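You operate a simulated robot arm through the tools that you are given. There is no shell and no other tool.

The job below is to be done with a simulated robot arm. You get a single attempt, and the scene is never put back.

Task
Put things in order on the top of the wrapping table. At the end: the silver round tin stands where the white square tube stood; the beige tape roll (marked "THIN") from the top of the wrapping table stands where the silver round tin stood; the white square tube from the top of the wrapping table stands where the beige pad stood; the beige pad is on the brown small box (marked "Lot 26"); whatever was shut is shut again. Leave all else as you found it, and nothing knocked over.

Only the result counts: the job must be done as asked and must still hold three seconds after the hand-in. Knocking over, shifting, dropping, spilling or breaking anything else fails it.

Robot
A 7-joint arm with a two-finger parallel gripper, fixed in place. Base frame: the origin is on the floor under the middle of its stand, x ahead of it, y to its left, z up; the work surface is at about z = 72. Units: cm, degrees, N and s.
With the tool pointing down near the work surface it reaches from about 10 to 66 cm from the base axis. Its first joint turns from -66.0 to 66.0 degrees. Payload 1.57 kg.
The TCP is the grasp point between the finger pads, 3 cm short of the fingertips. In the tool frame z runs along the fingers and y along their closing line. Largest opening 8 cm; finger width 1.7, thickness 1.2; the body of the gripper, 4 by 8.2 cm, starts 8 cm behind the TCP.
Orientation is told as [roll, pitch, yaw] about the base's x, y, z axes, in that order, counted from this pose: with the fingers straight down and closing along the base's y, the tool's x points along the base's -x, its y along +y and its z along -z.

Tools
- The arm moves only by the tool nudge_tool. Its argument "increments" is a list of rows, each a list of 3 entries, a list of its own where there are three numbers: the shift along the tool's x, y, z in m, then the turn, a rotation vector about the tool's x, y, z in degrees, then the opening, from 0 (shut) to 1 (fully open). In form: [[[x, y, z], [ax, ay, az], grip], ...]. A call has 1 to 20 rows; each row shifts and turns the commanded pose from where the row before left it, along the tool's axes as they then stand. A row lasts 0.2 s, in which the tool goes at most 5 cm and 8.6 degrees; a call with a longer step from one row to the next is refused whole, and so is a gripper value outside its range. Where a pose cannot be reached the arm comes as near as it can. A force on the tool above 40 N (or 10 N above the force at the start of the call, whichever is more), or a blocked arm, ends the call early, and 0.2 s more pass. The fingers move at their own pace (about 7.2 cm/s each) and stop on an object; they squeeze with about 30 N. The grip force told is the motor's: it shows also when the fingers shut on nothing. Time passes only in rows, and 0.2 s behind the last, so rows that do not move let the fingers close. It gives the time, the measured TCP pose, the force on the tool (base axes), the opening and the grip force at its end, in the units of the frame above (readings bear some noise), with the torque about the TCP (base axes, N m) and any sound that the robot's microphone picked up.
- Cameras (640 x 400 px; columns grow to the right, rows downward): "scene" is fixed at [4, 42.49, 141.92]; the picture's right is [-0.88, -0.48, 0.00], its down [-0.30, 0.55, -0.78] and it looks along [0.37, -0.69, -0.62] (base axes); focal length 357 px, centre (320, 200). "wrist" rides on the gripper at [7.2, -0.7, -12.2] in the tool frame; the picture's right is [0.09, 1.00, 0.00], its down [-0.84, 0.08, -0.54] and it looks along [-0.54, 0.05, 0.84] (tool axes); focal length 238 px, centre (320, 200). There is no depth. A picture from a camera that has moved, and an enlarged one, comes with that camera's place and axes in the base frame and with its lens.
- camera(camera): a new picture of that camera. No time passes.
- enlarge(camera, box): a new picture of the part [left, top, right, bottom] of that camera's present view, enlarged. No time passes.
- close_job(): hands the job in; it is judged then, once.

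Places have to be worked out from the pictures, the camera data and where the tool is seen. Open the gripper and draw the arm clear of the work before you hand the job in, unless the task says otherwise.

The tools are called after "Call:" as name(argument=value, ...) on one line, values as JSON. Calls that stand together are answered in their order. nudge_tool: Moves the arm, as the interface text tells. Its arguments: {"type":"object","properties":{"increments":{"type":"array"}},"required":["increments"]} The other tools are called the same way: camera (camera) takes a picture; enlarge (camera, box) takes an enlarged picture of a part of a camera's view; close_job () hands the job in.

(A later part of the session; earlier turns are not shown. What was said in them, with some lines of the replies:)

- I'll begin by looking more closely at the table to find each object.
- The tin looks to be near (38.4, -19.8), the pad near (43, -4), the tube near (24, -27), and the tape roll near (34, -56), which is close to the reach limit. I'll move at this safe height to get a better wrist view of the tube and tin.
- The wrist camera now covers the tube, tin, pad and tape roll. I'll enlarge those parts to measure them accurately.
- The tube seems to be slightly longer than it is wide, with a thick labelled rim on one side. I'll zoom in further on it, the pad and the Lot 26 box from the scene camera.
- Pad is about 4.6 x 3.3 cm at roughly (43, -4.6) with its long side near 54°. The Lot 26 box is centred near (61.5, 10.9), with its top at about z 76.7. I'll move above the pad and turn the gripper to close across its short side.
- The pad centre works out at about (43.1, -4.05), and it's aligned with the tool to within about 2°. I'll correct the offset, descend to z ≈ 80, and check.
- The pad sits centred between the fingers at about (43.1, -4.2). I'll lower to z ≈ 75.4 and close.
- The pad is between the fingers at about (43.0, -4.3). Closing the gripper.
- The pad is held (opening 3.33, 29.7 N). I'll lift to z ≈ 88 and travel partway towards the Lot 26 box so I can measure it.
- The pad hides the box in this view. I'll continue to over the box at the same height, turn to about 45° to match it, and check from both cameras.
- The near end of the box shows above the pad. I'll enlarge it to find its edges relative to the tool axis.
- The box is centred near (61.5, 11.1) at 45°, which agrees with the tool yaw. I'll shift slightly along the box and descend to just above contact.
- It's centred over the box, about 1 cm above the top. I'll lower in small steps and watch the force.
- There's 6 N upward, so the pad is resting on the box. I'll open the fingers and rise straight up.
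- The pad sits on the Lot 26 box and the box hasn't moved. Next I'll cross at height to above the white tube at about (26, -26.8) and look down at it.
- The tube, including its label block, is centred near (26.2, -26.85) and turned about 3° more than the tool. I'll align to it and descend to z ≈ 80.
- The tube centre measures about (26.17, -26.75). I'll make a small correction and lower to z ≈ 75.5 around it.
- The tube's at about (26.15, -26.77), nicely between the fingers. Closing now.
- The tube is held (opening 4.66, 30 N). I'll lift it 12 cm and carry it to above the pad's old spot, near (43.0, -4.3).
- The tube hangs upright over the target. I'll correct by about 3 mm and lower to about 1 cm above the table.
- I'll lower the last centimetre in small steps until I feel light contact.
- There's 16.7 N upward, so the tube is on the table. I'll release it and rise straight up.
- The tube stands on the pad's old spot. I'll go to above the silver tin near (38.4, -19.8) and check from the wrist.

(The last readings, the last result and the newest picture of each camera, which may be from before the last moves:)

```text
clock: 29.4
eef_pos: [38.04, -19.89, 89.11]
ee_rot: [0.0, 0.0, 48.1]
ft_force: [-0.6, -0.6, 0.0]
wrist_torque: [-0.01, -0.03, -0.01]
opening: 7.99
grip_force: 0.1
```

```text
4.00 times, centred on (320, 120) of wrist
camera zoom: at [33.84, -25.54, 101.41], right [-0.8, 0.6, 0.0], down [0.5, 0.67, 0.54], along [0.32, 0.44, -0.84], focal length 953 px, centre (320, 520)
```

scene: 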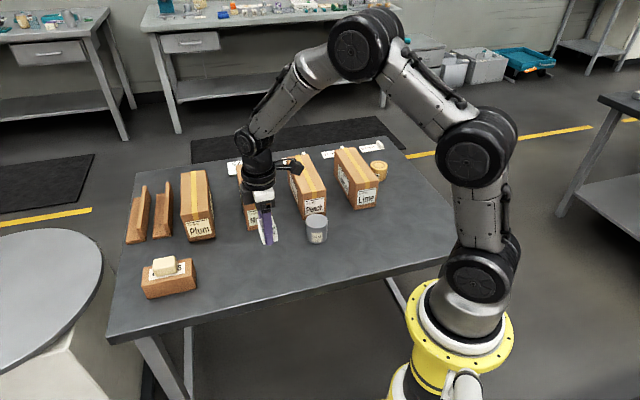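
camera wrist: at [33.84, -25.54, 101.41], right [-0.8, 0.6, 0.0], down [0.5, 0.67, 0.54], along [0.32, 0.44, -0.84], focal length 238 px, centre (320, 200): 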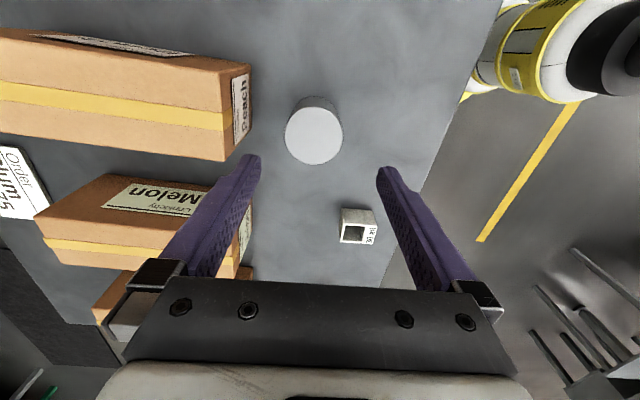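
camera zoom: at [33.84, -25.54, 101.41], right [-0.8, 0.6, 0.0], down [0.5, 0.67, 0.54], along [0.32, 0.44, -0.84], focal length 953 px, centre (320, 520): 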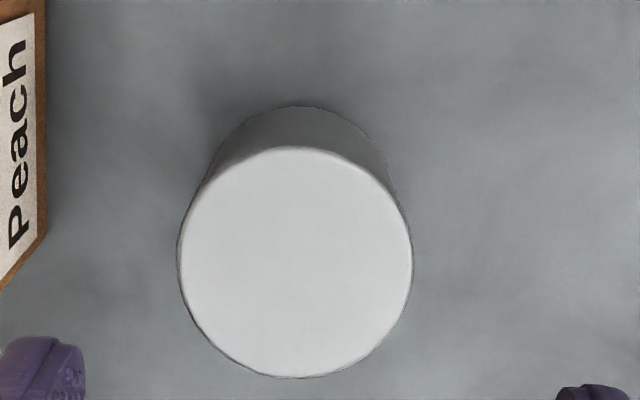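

The views agree on the tin's centre at about (38.78, -19.85), with its top at z ≈ 78 and a diameter of about 5.9 cm. I'll correct and descend until the fingertips are just above its top.

Call:
nudge_tool(increments=[[[-0.0043, -0.0058, 0], [0, 0, 0], 1], [[0, 0, 0.035], [0, 0, 0], 1], [[0, 0, 0.035], [0, 0, 0], 1], [[0, 0, 0], [0, 0, 0], 1]])

Call:
camera(camera="wrist")

Call:
enlarge(camera="scene", box=[260, 170, 380, 260])

```text
clock: 30.4
eef_pos: [38.99, -19.83, 82.35]
ee_rot: [0.0, 0.1, 48.2]
ft_force: [0.4, 0.6, -0.1]
wrist_torque: [0.01, 0.02, 0.0]
opening: 8.01
grip_force: 0.0
```

```text
taken
camera wrist: at [34.61, -25.63, 94.59], right [-0.8, 0.6, 0.0], down [0.5, 0.67, 0.54], along [0.32, 0.43, -0.84], focal length 238 px, centre (320, 200)
```

wrist: 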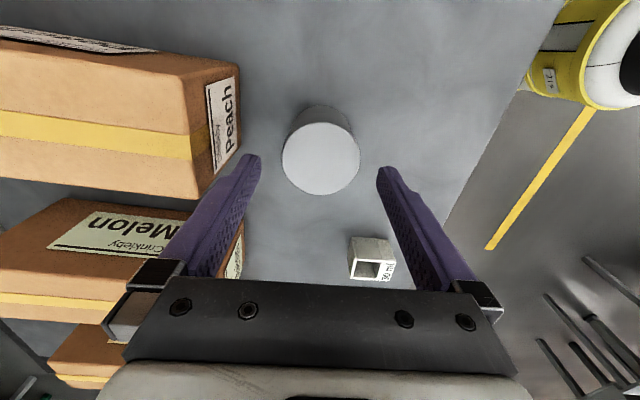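

```text
4.44 times, centred on (320, 215) of scene
camera zoom: at [4.0, 42.49, 141.92], right [-0.88, -0.48, 0.0], down [-0.3, 0.55, -0.78], along [0.37, -0.69, -0.62], focal length 1586 px, centre (320, 133)
```

zoom: 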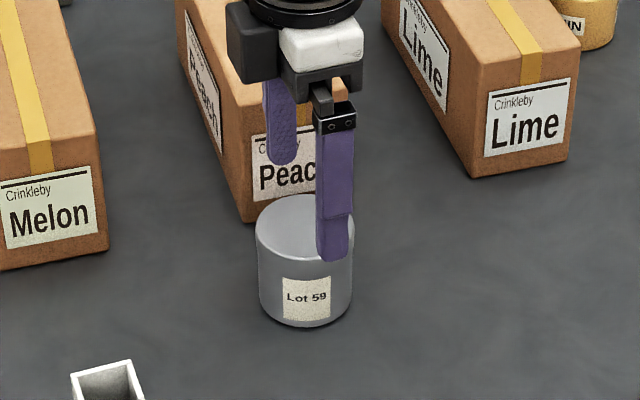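

The tin is centred between the fingers. I'll nudge 3 mm and lower to z ≈ 75.8, then close.

Call:
nudge_tool(increments=[[[0.003, 0, 0.02], [0, 0, 0], 1], [[0, 0, 0.025], [0, 0, 0], 1], [[0, 0, 0.02], [0, 0, 0], 1], [[0, 0, 0], [0, 0, 0], 1]])

Call:
camera(camera="wrist")

```text
clock: 31.4
eef_pos: [38.66, -20.23, 75.96]
ee_rot: [0.0, 0.0, 48.1]
ft_force: [0.1, 0.7, -0.3]
wrist_torque: [0.02, -0.03, -0.01]
opening: 8.02
grip_force: 0.1
```

```text
taken
camera wrist: at [34.43, -25.91, 88.1], right [-0.8, 0.6, 0.0], down [0.5, 0.67, 0.54], along [0.32, 0.43, -0.84], focal length 238 px, centre (320, 200)
```

wrist: 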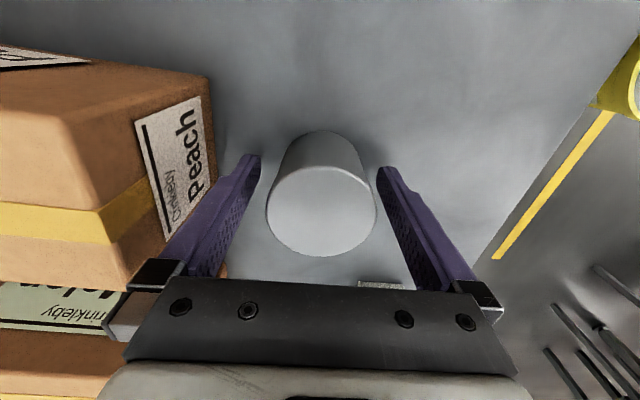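

The tin is centred at about (38.7, -20.0). Closing the gripper on it.

Call:
nudge_tool(increments=[[[0, 0, 0], [0, 0, 0], 0.7], [[0, 0, 0], [0, 0, 0], 0.6], [[0, 0, 0], [0, 0, 0], 0.5], [[0, 0, 0], [0, 0, 0], 0.5], [[0, 0, 0], [0, 0, 0], 0.5]])

Call:
camera(camera="wrist")

```text
clock: 32.6
eef_pos: [38.78, -20.17, 75.91]
ee_rot: [-0.1, 0.1, 48.2]
ft_force: [0.3, 0.6, 0.4]
wrist_torque: [0.02, 0.01, 0.01]
opening: 5.91
grip_force: 30.2
```

```text
taken
camera wrist: at [34.42, -25.9, 88.12], right [-0.8, 0.6, 0.0], down [0.5, 0.67, 0.54], along [0.32, 0.44, -0.84], focal length 238 px, centre (320, 200)
```

wrist: 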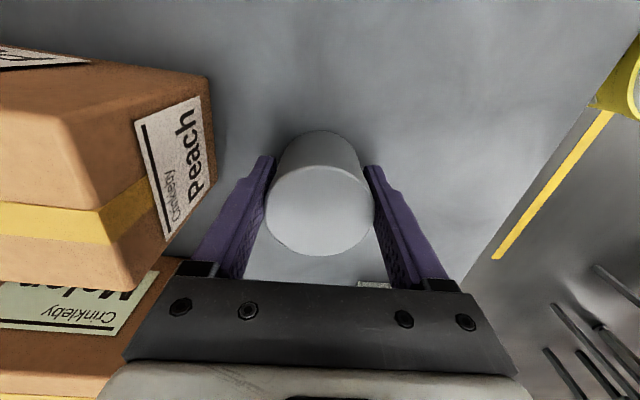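

The tin is held (opening 5.91, 30 N). I'll lift it 12 cm and carry it to above the tube's old spot, near (26.3, -26.9).

Call:
nudge_tool(increments=[[[0, 0, -0.01], [0, 0, 0], 0.5], [[0, 0, -0.03], [0, 0, 0], 0.5], [[0, 0, -0.04], [0, 0, 0], 0.5], [[0, 0, -0.04], [0, 0, 0], 0.5], [[0.0267, 0.0093, 0], [0, 0, 0], 0.5], [[0.0267, 0.0093, 0], [0, 0, 0], 0.5], [[0.0267, 0.0093, 0], [0, 0, 0], 0.5], [[0.0267, 0.0093, 0], [0, 0, 0], 0.5], [[0.0267, 0.0093, 0], [0, 0, 0], 0.5], [[0, 0, 0], [0, 0, 0], 0.5]])

Call:
camera(camera="wrist")

Call:
camera(camera="scene")

```text
clock: 34.8
eef_pos: [26.22, -27.05, 87.84]
ee_rot: [0.2, 0.0, 48.1]
ft_force: [-0.2, -0.5, -1.0]
wrist_torque: [-0.01, -0.03, 0.03]
opening: 5.89
grip_force: 29.8
```

```text
taken
camera wrist: at [22.03, -32.86, 100.05], right [-0.8, 0.6, 0.0], down [0.5, 0.68, 0.54], along [0.32, 0.43, -0.84], focal length 238 px, centre (320, 200)
```

wrist: 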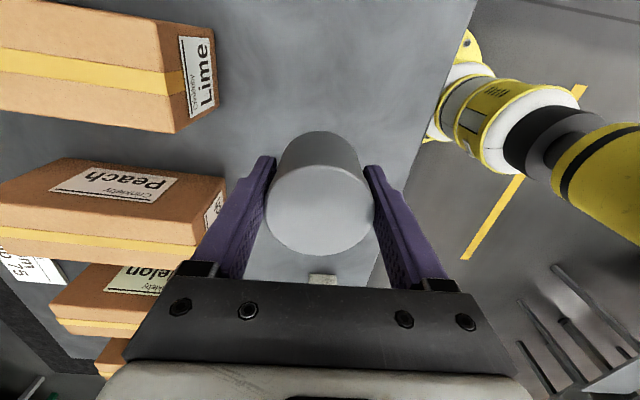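

```text
taken
```

scene: 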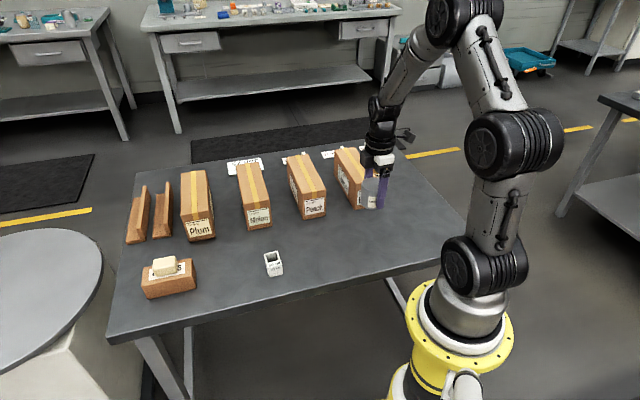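

The tool is at about (26.27, -27.04), within 1 mm or so of the target. I'll lower to about 1 cm above the table, then step down to contact.

Call:
nudge_tool(increments=[[[0, 0.0005, 0.03], [0, 0, 0], 0.5], [[0, 0, 0.03], [0, 0, 0], 0.5], [[0, 0, 0.03], [0, 0, 0], 0.5], [[0, 0, 0.02], [0, 0, 0], 0.5], [[0, 0, 0], [0, 0, 0], 0.5]])

Call:
nudge_tool(increments=[[[0, 0, 0.004], [0, 0, 0], 0.5], [[0, 0, 0.003], [0, 0, 0], 0.5], [[0, 0, 0.001], [0, 0, 0], 0.5]])

```text
clock: 36.0
eef_pos: [26.5, -27.01, 76.96]
ee_rot: [0.0, 0.0, 48.1]
ft_force: [0.0, 0.9, -1.7]
wrist_torque: [0.02, 0.0, 0.0]
opening: 5.94
grip_force: 30.5
```

```text
clock: 36.8
eef_pos: [26.48, -27.01, 76.01]
ee_rot: [-0.1, 0.1, 48.1]
ft_force: [-0.1, 0.0, -1.1]
wrist_torque: [-0.01, -0.02, -0.02]
opening: 5.96
grip_force: 30.1
```

No contact yet at z ≈ 76.0. I'll take another 1 mm at a time.

Call:
nudge_tool(increments=[[[0, 0, 0.001], [0, 0, 0], 0.5]])

```text
clock: 37.2
eef_pos: [26.38, -26.92, 75.96]
ee_rot: [0.0, 0.0, 48.1]
ft_force: [-0.7, 1.4, 2.7]
wrist_torque: [0.01, 0.02, 0.02]
opening: 5.92
grip_force: 29.5
```

Light contact now (2.7 N), so the tin is on the table. I'll release it and rise.

Call:
nudge_tool(increments=[[[0, 0, 0], [0, 0, 0], 0.8], [[0, 0, 0], [0, 0, 0], 1], [[0, 0, 0], [0, 0, 0], 1], [[0, 0, -0.02], [0, 0, 0], 1], [[0, 0, -0.04], [0, 0, 0], 1], [[0, 0, -0.04], [0, 0, 0], 1], [[0, 0, -0.04], [0, 0, 0], 1], [[0, 0, 0], [0, 0, 0], 1]])

Call:
camera(camera="wrist")

Call:
enlarge(camera="scene", box=[290, 130, 430, 260])

```text
clock: 39.0
eef_pos: [26.46, -26.87, 90.05]
ee_rot: [0.0, 0.0, 48.1]
ft_force: [-0.6, -0.2, -0.5]
wrist_torque: [0.0, -0.02, 0.02]
opening: 8.01
grip_force: 0.1
```

```text
taken
camera wrist: at [22.14, -32.6, 102.22], right [-0.8, 0.6, 0.0], down [0.5, 0.67, 0.54], along [0.32, 0.44, -0.84], focal length 238 px, centre (320, 200)
```

wrist: 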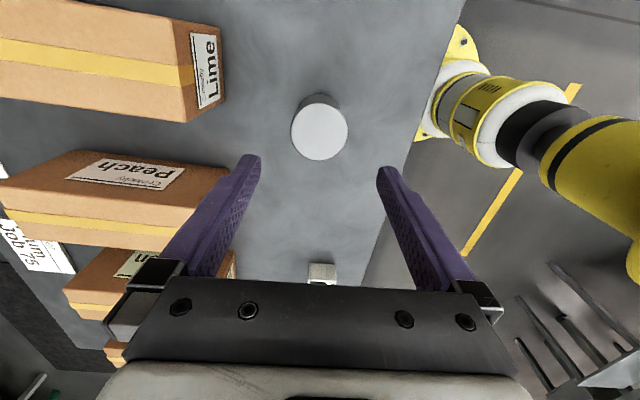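

```text
3.08 times, centred on (360, 195) of scene
camera zoom: at [4.0, 42.49, 141.92], right [-0.88, -0.48, 0.0], down [-0.3, 0.55, -0.78], along [0.37, -0.69, -0.62], focal length 1098 px, centre (197, 215)
```

zoom: 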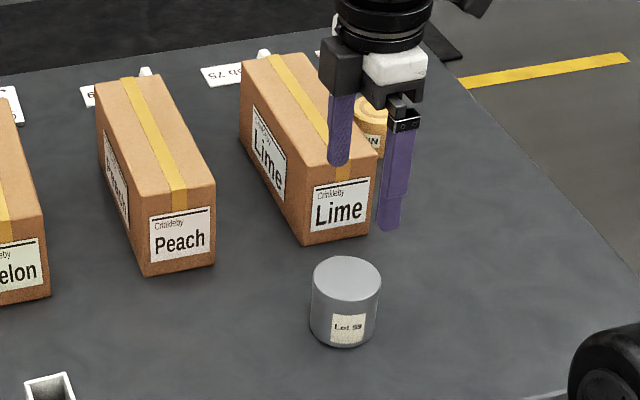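

The tin stands on the tube's old spot. Now for the tape roll: this yaw keeps the fingers in line with the Lime box's side, so I'll approach at height and measure the roll.

Call:
nudge_tool(increments=[[[0.02265, -0.0349, 0], [0, 0, 0], 1], [[0.02265, -0.0349, 0], [0, 0, 0], 1], [[0.02265, -0.0349, 0], [0, 0, 0], 1], [[0.02265, -0.0349, 0], [0, 0, 0], 1], [[0.02265, -0.0349, 0], [0, 0, 0], 1], [[0.02265, -0.0349, 0], [0, 0, 0], 1], [[0, 0, 0], [0, 0, 0], 1]])

Call:
camera(camera="wrist")

Call:
camera(camera="scene")

```text
clock: 40.6
eef_pos: [32.87, -51.31, 89.99]
ee_rot: [0.0, 0.0, 48.1]
ft_force: [-0.3, 0.5, 0.1]
wrist_torque: [0.0, -0.01, -0.02]
opening: 7.99
grip_force: 0.1
```

```text
taken
camera wrist: at [28.68, -56.97, 102.23], right [-0.8, 0.6, 0.0], down [0.5, 0.67, 0.54], along [0.32, 0.44, -0.84], focal length 238 px, centre (320, 200)
```

wrist: 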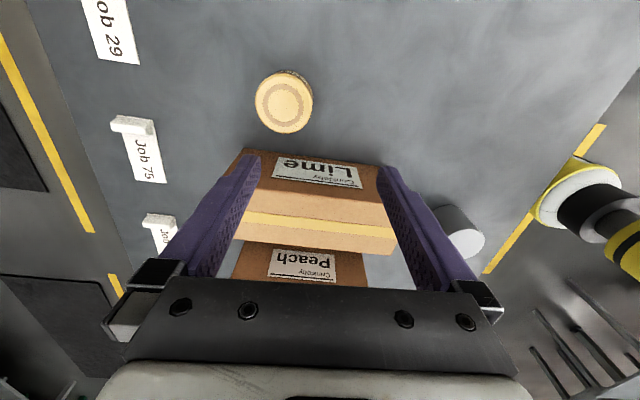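

```text
taken
```

scene: 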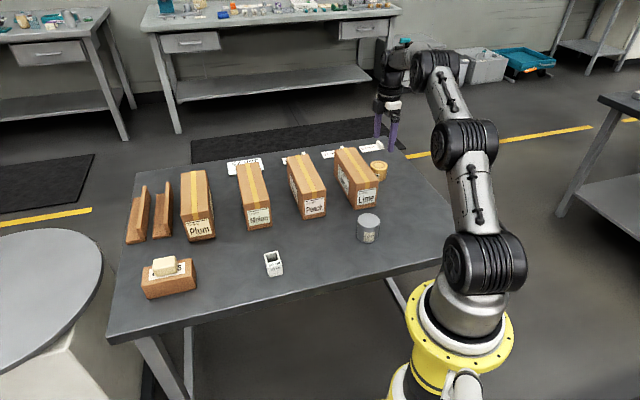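

Call:
enlarge(camera="wrist", box=[220, 50, 380, 150])

Call:
enlarge(camera="wrist", box=[220, 60, 420, 260])

Call:
enlarge(camera="scene", box=[335, 120, 415, 220])

```text
4.00 times, centred on (300, 100) of wrist
camera zoom: at [28.68, -56.97, 102.23], right [-0.8, 0.6, 0.0], down [0.5, 0.67, 0.54], along [0.32, 0.44, -0.84], focal length 953 px, centre (400, 600)
```

zoom: 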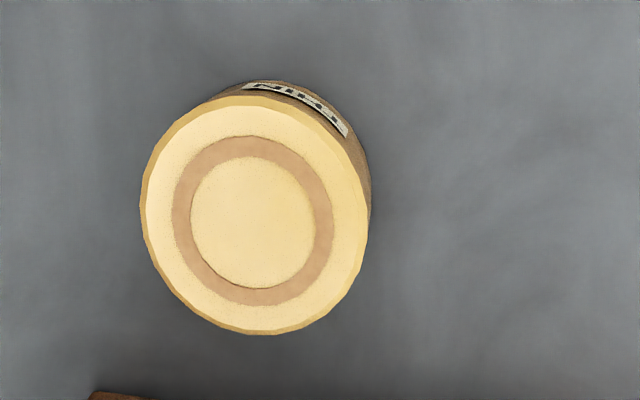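

```text
2.00 times, centred on (320, 160) of wrist
camera zoom: at [28.68, -56.97, 102.23], right [-0.8, 0.6, 0.0], down [0.5, 0.67, 0.54], along [0.32, 0.44, -0.84], focal length 477 px, centre (320, 280)
```

zoom: 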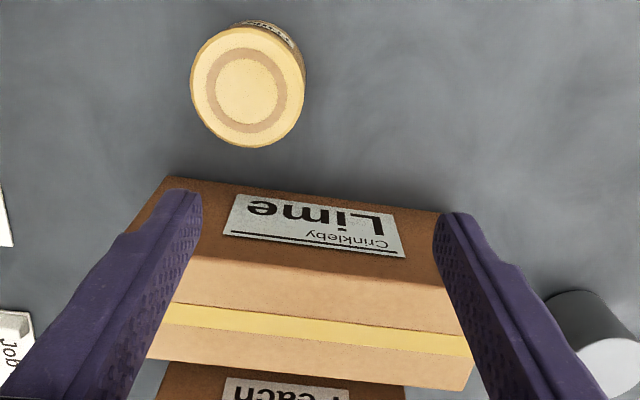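

```text
4.00 times, centred on (375, 170) of scene
camera zoom: at [4.0, 42.49, 141.92], right [-0.88, -0.48, 0.0], down [-0.3, 0.55, -0.78], along [0.37, -0.69, -0.62], focal length 1428 px, centre (100, 320)
```

zoom: 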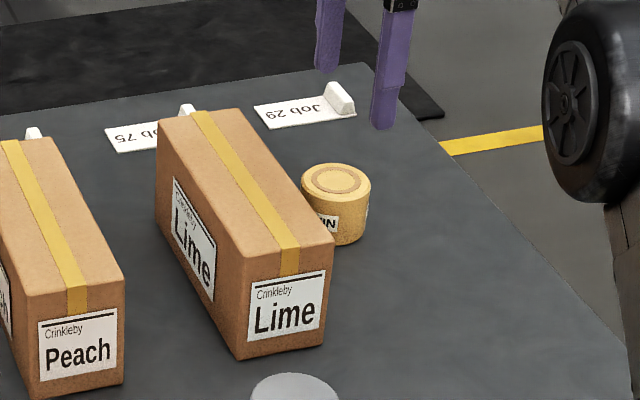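

The two wrist views agree on the roll: centre about (34.6, -55.3), top z ≈ 76.5, diameter about 5.8 cm, and 65 cm from the base. I'll move over it and see whether the arm gets there.

Call:
nudge_tool(increments=[[[0.0095, -0.0198, 0], [0, 0, 0], 1], [[0.0095, -0.0198, 0], [0, 0, 0], 1], [[0, 0, 0.03], [0, 0, 0], 1], [[0, 0, 0.03], [0, 0, 0], 1], [[0, 0, 0.02], [0, 0, 0], 1], [[0, 0, 0], [0, 0, 0], 1]])

Call:
camera(camera="wrist")

Call:
enlarge(camera="scene", box=[325, 100, 425, 220])

```text
clock: 42.0
eef_pos: [34.66, -55.18, 81.95]
ee_rot: [0.0, 0.0, 48.1]
ft_force: [-0.3, 0.7, 0.6]
wrist_torque: [0.0, 0.02, 0.0]
opening: 7.98
grip_force: 0.0
```

```text
taken
camera wrist: at [30.34, -60.91, 94.2], right [-0.8, 0.6, 0.0], down [0.5, 0.67, 0.54], along [0.32, 0.43, -0.84], focal length 238 px, centre (320, 200)
```

wrist: 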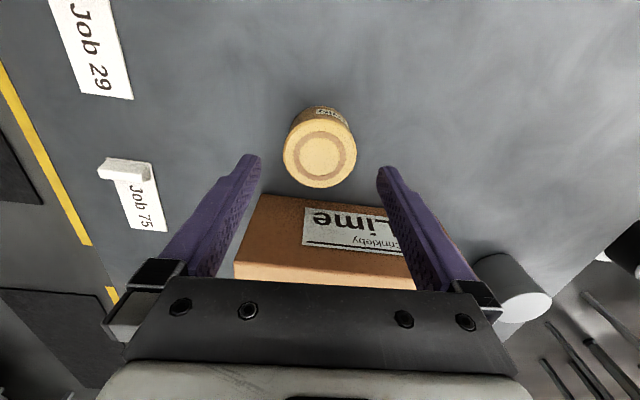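

```text
3.33 times, centred on (375, 160) of scene
camera zoom: at [4.0, 42.49, 141.92], right [-0.88, -0.48, 0.0], down [-0.3, 0.55, -0.78], along [0.37, -0.69, -0.62], focal length 1190 px, centre (137, 333)
```

zoom: 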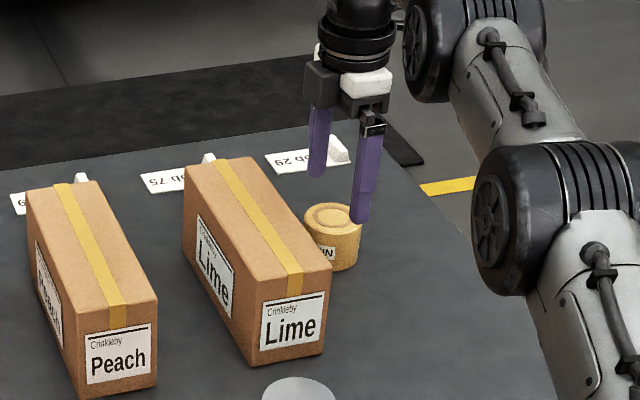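

The arm reached it and the roll is centred between the fingers, clear of the Lime box. I'll lower to z ≈ 75.5.

Call:
nudge_tool(increments=[[[0, 0, 0.02], [0, 0, 0], 1], [[0, 0, 0.025], [0, 0, 0], 1], [[0, 0, 0.019], [0, 0, 0], 1], [[0, 0, 0], [0, 0, 0], 1]])

Call:
camera(camera="wrist")

```text
clock: 43.0
eef_pos: [34.72, -55.16, 75.49]
ee_rot: [0.0, -0.1, 48.1]
ft_force: [0.8, -0.7, 0.5]
wrist_torque: [-0.02, 0.02, 0.0]
opening: 8.0
grip_force: 0.1
```

```text
taken
camera wrist: at [30.43, -60.91, 87.77], right [-0.8, 0.6, 0.0], down [0.5, 0.67, 0.54], along [0.32, 0.43, -0.84], focal length 238 px, centre (320, 200)
```

wrist: 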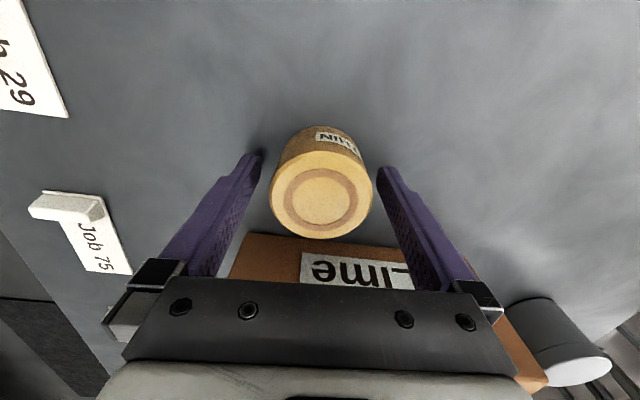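

The roll is centred across the closing line and about 3–4 mm off along the other axis. I'll nudge and close.

Call:
nudge_tool(increments=[[[0.0035, 0, 0], [0, 0, 0], 1], [[0, 0, 0], [0, 0, 0], 0.7], [[0, 0, 0], [0, 0, 0], 0.6], [[0, 0, 0], [0, 0, 0], 0.5], [[0, 0, 0], [0, 0, 0], 0.5], [[0, 0, 0], [0, 0, 0], 0.5]])

Call:
camera(camera="wrist")

```text
clock: 44.4
eef_pos: [34.35, -55.45, 75.51]
ee_rot: [0.0, -0.1, 48.1]
ft_force: [0.2, 0.9, 1.3]
wrist_torque: [0.05, 0.02, 0.02]
opening: 5.74
grip_force: 30.2
```

```text
taken
camera wrist: at [30.13, -61.17, 87.8], right [-0.8, 0.6, 0.0], down [0.5, 0.67, 0.54], along [0.32, 0.43, -0.84], focal length 238 px, centre (320, 200)
```

wrist: 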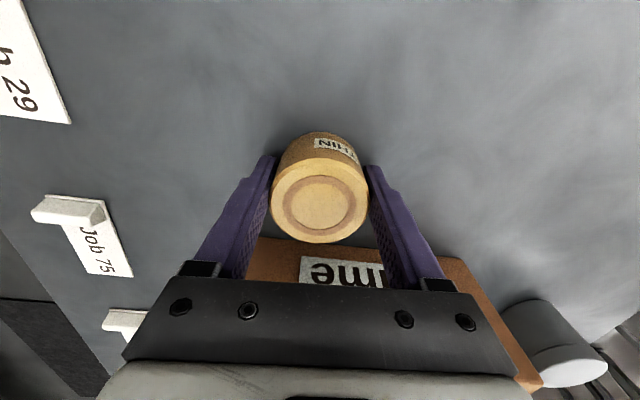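

The roll is held (opening 5.74, 30 N). I'll lift to z ≈ 90, above the boxes, and carry it to the tin's old spot near (38.75, -20.05).

Call:
nudge_tool(increments=[[[0, 0, -0.01], [0, 0, 0], 0.5], [[0, 0, -0.03], [0, 0, 0], 0.5], [[0, 0, -0.04], [0, 0, 0], 0.5], [[0, 0, -0.04], [0, 0, 0], 0.5], [[0, 0, -0.03], [0, 0, 0], 0.5], [[0, 0, 0], [0, 0, 0], 0.5]])

Call:
camera(camera="wrist")

Call:
camera(camera="scene")

```text
clock: 45.8
eef_pos: [34.34, -55.36, 90.71]
ee_rot: [0.1, 0.0, 48.2]
ft_force: [-0.5, 0.0, -1.7]
wrist_torque: [0.02, 0.01, -0.02]
opening: 5.71
grip_force: 30.0
```

```text
taken
camera wrist: at [30.04, -61.04, 102.84], right [-0.8, 0.6, 0.0], down [0.5, 0.67, 0.54], along [0.32, 0.44, -0.84], focal length 238 px, centre (320, 200)
```

wrist: 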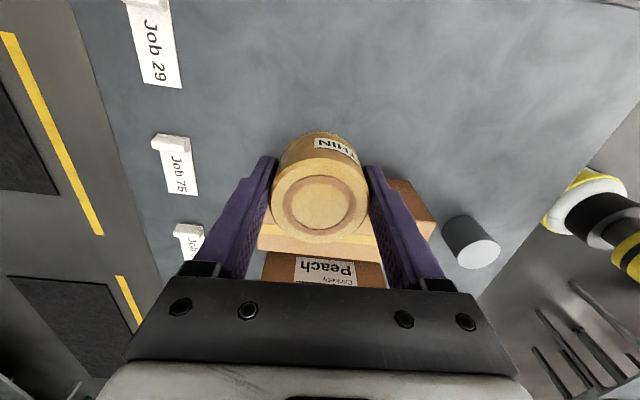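

```text
taken
```

scene: 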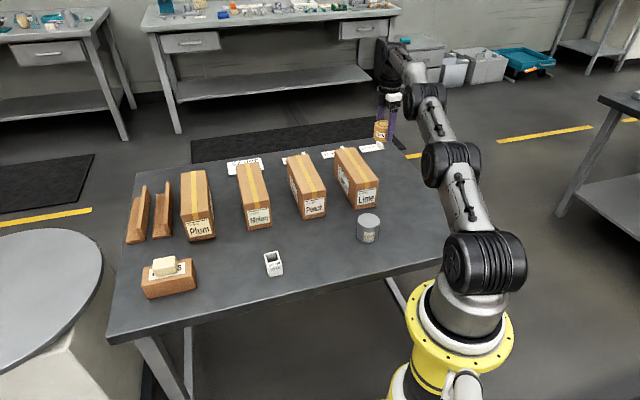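

The lift is clean. Carrying the roll across at z ≈ 90 to the tin's old spot.

Call:
nudge_tool(increments=[[[-0.0295, 0.02023, 0], [0, 0, 0], 0.5], [[-0.0295, 0.02023, 0], [0, 0, 0], 0.5], [[-0.0295, 0.02023, 0], [0, 0, 0], 0.5], [[-0.0295, 0.02023, 0], [0, 0, 0], 0.5], [[-0.0295, 0.02023, 0], [0, 0, 0], 0.5], [[-0.0295, 0.02023, 0], [0, 0, 0], 0.5], [[-0.0295, 0.02023, 0], [0, 0, 0], 0.5], [[-0.0295, 0.02023, 0], [0, 0, 0], 0.5], [[-0.0295, 0.02023, 0], [0, 0, 0], 0.5], [[-0.0295, 0.02023, 0], [0, 0, 0], 0.5], [[0, 0, 0], [0, 0, 0], 0.5]])

Call:
camera(camera="wrist")

Call:
camera(camera="scene")

```text
clock: 48.2
eef_pos: [38.92, -20.08, 90.36]
ee_rot: [0.0, 0.0, 48.0]
ft_force: [-0.5, 0.7, -1.3]
wrist_torque: [0.0, 0.04, -0.02]
opening: 5.74
grip_force: 29.7
```

```text
taken
camera wrist: at [34.75, -25.91, 102.63], right [-0.8, 0.6, 0.0], down [0.5, 0.67, 0.54], along [0.32, 0.43, -0.84], focal length 238 px, centre (320, 200)
```

wrist: 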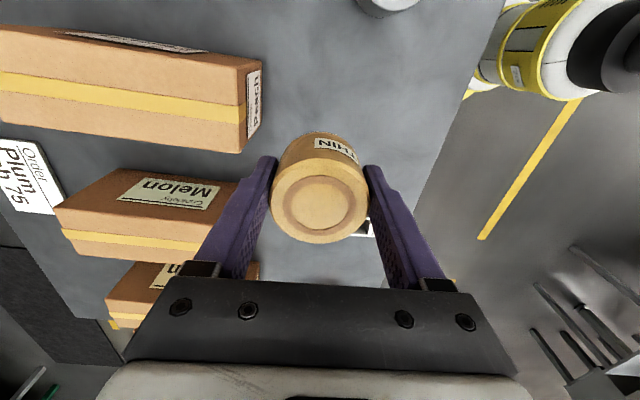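

```text
taken
```

scene: 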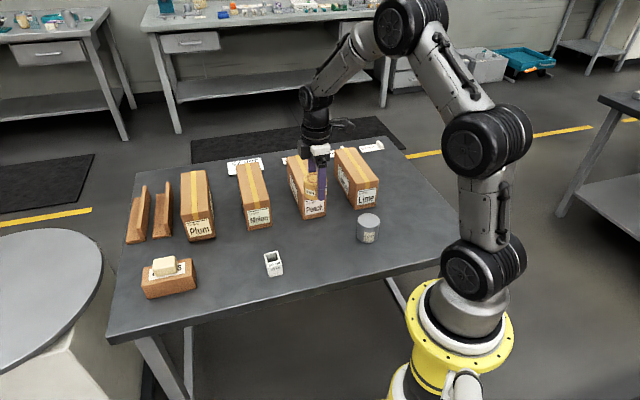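

The roll is over the target to within about 2 mm. I'll lower to 1 cm above the table, then step down.

Call:
nudge_tool(increments=[[[-0.001, 0.0015, 0.03], [0, 0, 0], 0.5], [[0, 0, 0.03], [0, 0, 0], 0.5], [[0, 0, 0.03], [0, 0, 0], 0.5], [[0, 0, 0.03], [0, 0, 0], 0.5], [[0, 0, 0.018], [0, 0, 0], 0.5], [[0, 0, 0], [0, 0, 0], 0.5]])

Call:
nudge_tool(increments=[[[0, 0, 0.004], [0, 0, 0], 0.5], [[0, 0, 0.003], [0, 0, 0], 0.5], [[0, 0, 0.001], [0, 0, 0], 0.5]])

```text
clock: 49.6
eef_pos: [39.01, -19.78, 76.71]
ee_rot: [0.1, 0.0, 48.1]
ft_force: [0.3, 0.6, -2.2]
wrist_torque: [0.03, 0.01, -0.03]
opening: 5.74
grip_force: 29.7
```

```text
clock: 50.4
eef_pos: [39.02, -19.81, 75.96]
ee_rot: [0.1, -0.1, 48.0]
ft_force: [0.1, -0.4, -1.7]
wrist_torque: [-0.02, -0.05, 0.01]
opening: 5.72
grip_force: 29.6
```

Call:
nudge_tool(increments=[[[0, 0, 0.002], [0, 0, 0], 0.5], [[0, 0, 0.001], [0, 0, 0], 0.5]])

Call:
enlarge(camera="scene", box=[260, 180, 380, 270])

```text
clock: 51.0
eef_pos: [38.96, -19.8, 75.66]
ee_rot: [0.0, 0.1, 48.1]
ft_force: [0.2, -0.3, -0.9]
wrist_torque: [-0.02, 0.02, 0.03]
opening: 5.76
grip_force: 29.8
```

```text
4.44 times, centred on (320, 225) of scene
camera zoom: at [4.0, 42.49, 141.92], right [-0.88, -0.48, 0.0], down [-0.3, 0.55, -0.78], along [0.37, -0.69, -0.62], focal length 1586 px, centre (320, 89)
```

zoom: 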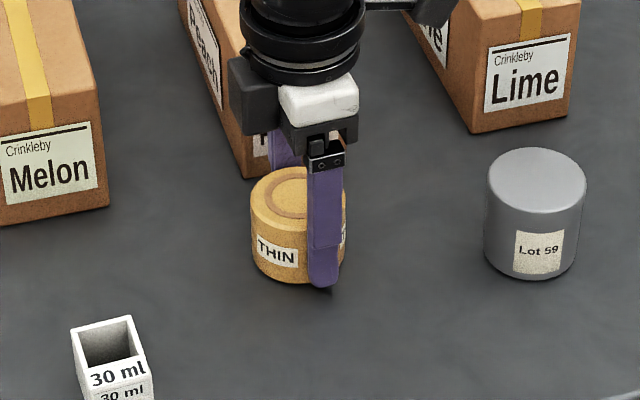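

The roll is just about touching. I'll go down one millimetre at a time until the force shows contact.

Call:
nudge_tool(increments=[[[0, 0, 0.001], [0, 0, 0], 0.5]])

Call:
nudge_tool(increments=[[[0, 0, 0.0007], [0, 0, 0], 0.5]])

```text
clock: 51.4
eef_pos: [38.93, -19.79, 75.53]
ee_rot: [0.0, 0.1, 48.1]
ft_force: [-0.7, 0.7, -0.2]
wrist_torque: [-0.02, 0.01, -0.01]
opening: 5.74
grip_force: 29.9
```

```text
clock: 51.8
eef_pos: [38.98, -19.8, 75.54]
ee_rot: [-0.2, 0.0, 48.1]
ft_force: [-1.8, 0.9, 9.7]
wrist_torque: [0.15, 0.19, 0.0]
opening: 5.71
grip_force: 29.8
```

There's 9.7 N of contact, so the roll rests on the table. I'll release it and rise straight up.

Call:
nudge_tool(increments=[[[0, 0, 0], [0, 0, 0], 0.8], [[0, 0, 0], [0, 0, 0], 1], [[0, 0, 0], [0, 0, 0], 1], [[0, 0, -0.02], [0, 0, 0], 1], [[0, 0, -0.04], [0, 0, 0], 1], [[0, 0, -0.04], [0, 0, 0], 1], [[0, 0, -0.04], [0, 0, 0], 1], [[0, 0, -0.04], [0, 0, 0], 1], [[0, 0, 0], [0, 0, 0], 1]])

Call:
camera(camera="wrist")

Call:
camera(camera="scene")

```text
clock: 53.8
eef_pos: [38.94, -19.71, 93.62]
ee_rot: [-0.1, 0.0, 48.1]
ft_force: [-0.6, 0.9, -0.1]
wrist_torque: [-0.01, 0.0, 0.0]
opening: 7.97
grip_force: 0.0
```

```text
taken
camera wrist: at [34.69, -25.51, 105.73], right [-0.8, 0.6, 0.0], down [0.5, 0.67, 0.54], along [0.32, 0.44, -0.84], focal length 238 px, centre (320, 200)
```

wrist: 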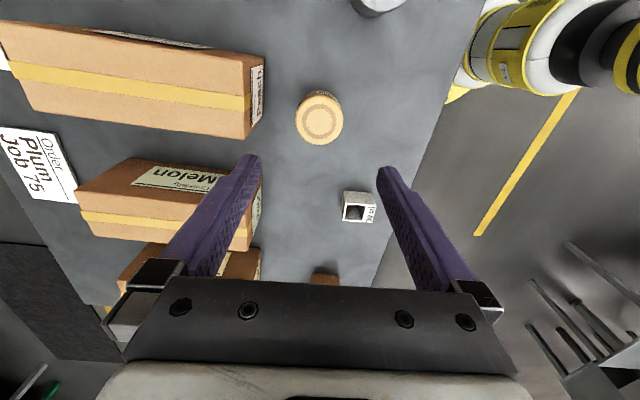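

```text
taken
```

scene: 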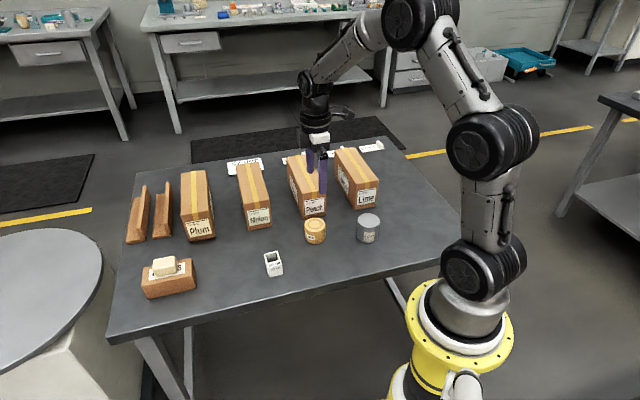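

All four items look to be in place. I'll draw the arm up and clear, then do a final comparison.

Call:
nudge_tool(increments=[[[0, 0, -0.04], [0, 0, 0], 1], [[0, 0, -0.04], [0, 0, 0], 1], [[0.02, 0.01, -0.03], [0, 0, 0], 1], [[0.03, 0.02, -0.02], [0, 0, 0], 1], [[0, 0, 0], [0, 0, 0], 1], [[0, 0, 0], [0, 0, 0], 1]])

Call:
enlarge(camera="scene", box=[220, 130, 420, 290])

Call:
enlarge(camera="scene", box=[100, 150, 300, 310])

Call:
camera(camera="wrist")

```text
clock: 55.2
eef_pos: [33.58, -21.64, 106.21]
ee_rot: [0.0, 0.0, 48.2]
ft_force: [-0.1, -0.3, -0.4]
wrist_torque: [-0.01, 0.0, 0.01]
opening: 7.99
grip_force: 0.1
```

```text
2.50 times, centred on (320, 210) of scene
camera zoom: at [4.0, 42.49, 141.92], right [-0.88, -0.48, 0.0], down [-0.3, 0.55, -0.78], along [0.37, -0.69, -0.62], focal length 892 px, centre (320, 175)
```

zoom: 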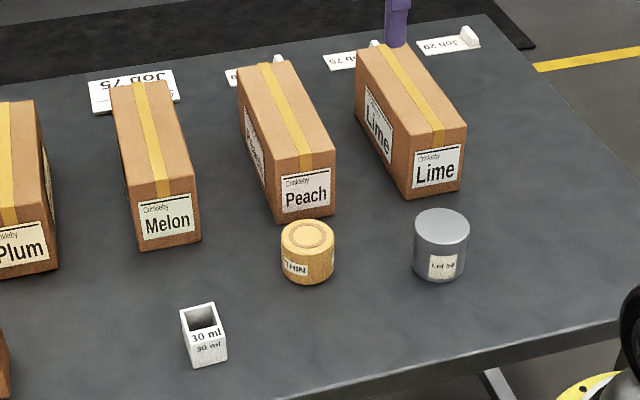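

```text
2.50 times, centred on (200, 230) of scene
camera zoom: at [4.0, 42.49, 141.92], right [-0.88, -0.48, 0.0], down [-0.3, 0.55, -0.78], along [0.37, -0.69, -0.62], focal length 892 px, centre (620, 125)
```

zoom: 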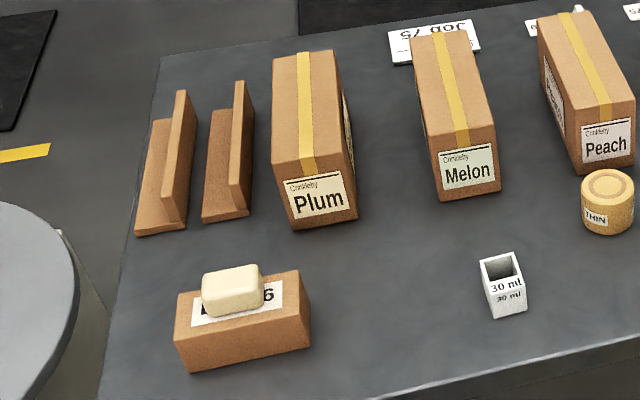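

```text
taken
camera wrist: at [29.19, -27.36, 118.47], right [-0.8, 0.6, 0.0], down [0.5, 0.67, 0.54], along [0.32, 0.44, -0.84], focal length 238 px, centre (320, 200)
```

wrist: 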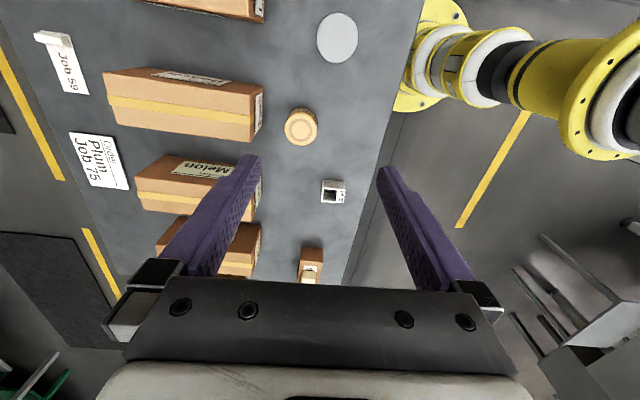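

The comparison looks right. The roll stands on the tin's spot, the tin on the tube's spot, the tube on the pad's spot, and the pad on Lot 26. The boxes and cards are where they were, and the gripper is open and clear, so I'm handing the job in.

Call:
close_job()

```text
The job is handed in.
```

I finished the rearrangement and handed the job in; I don't have the judge's result.

| Item | Now stands |
|---|---|
| Beige pad | On the brown small box marked "Lot 26" |
| White square tube | Where the beige pad stood |
| Silver round tin | Where the white square tube stood |
| Beige tape roll ("THIN") | Where the silver round tin stood |

In the final pictures, each moved item was within about 1 cm of its target, and all of them were upright. The tube has a label block on one side, so its centre isn't clear-cut. I placed it, and the tin that took its place, using the midpoint between the tube's centre and that of the tube with the block.

The other boxes, brackets and cards looked unmoved. Nothing had to be opened, so there was nothing to shut again. I left the gripper open and raised well clear of the table.
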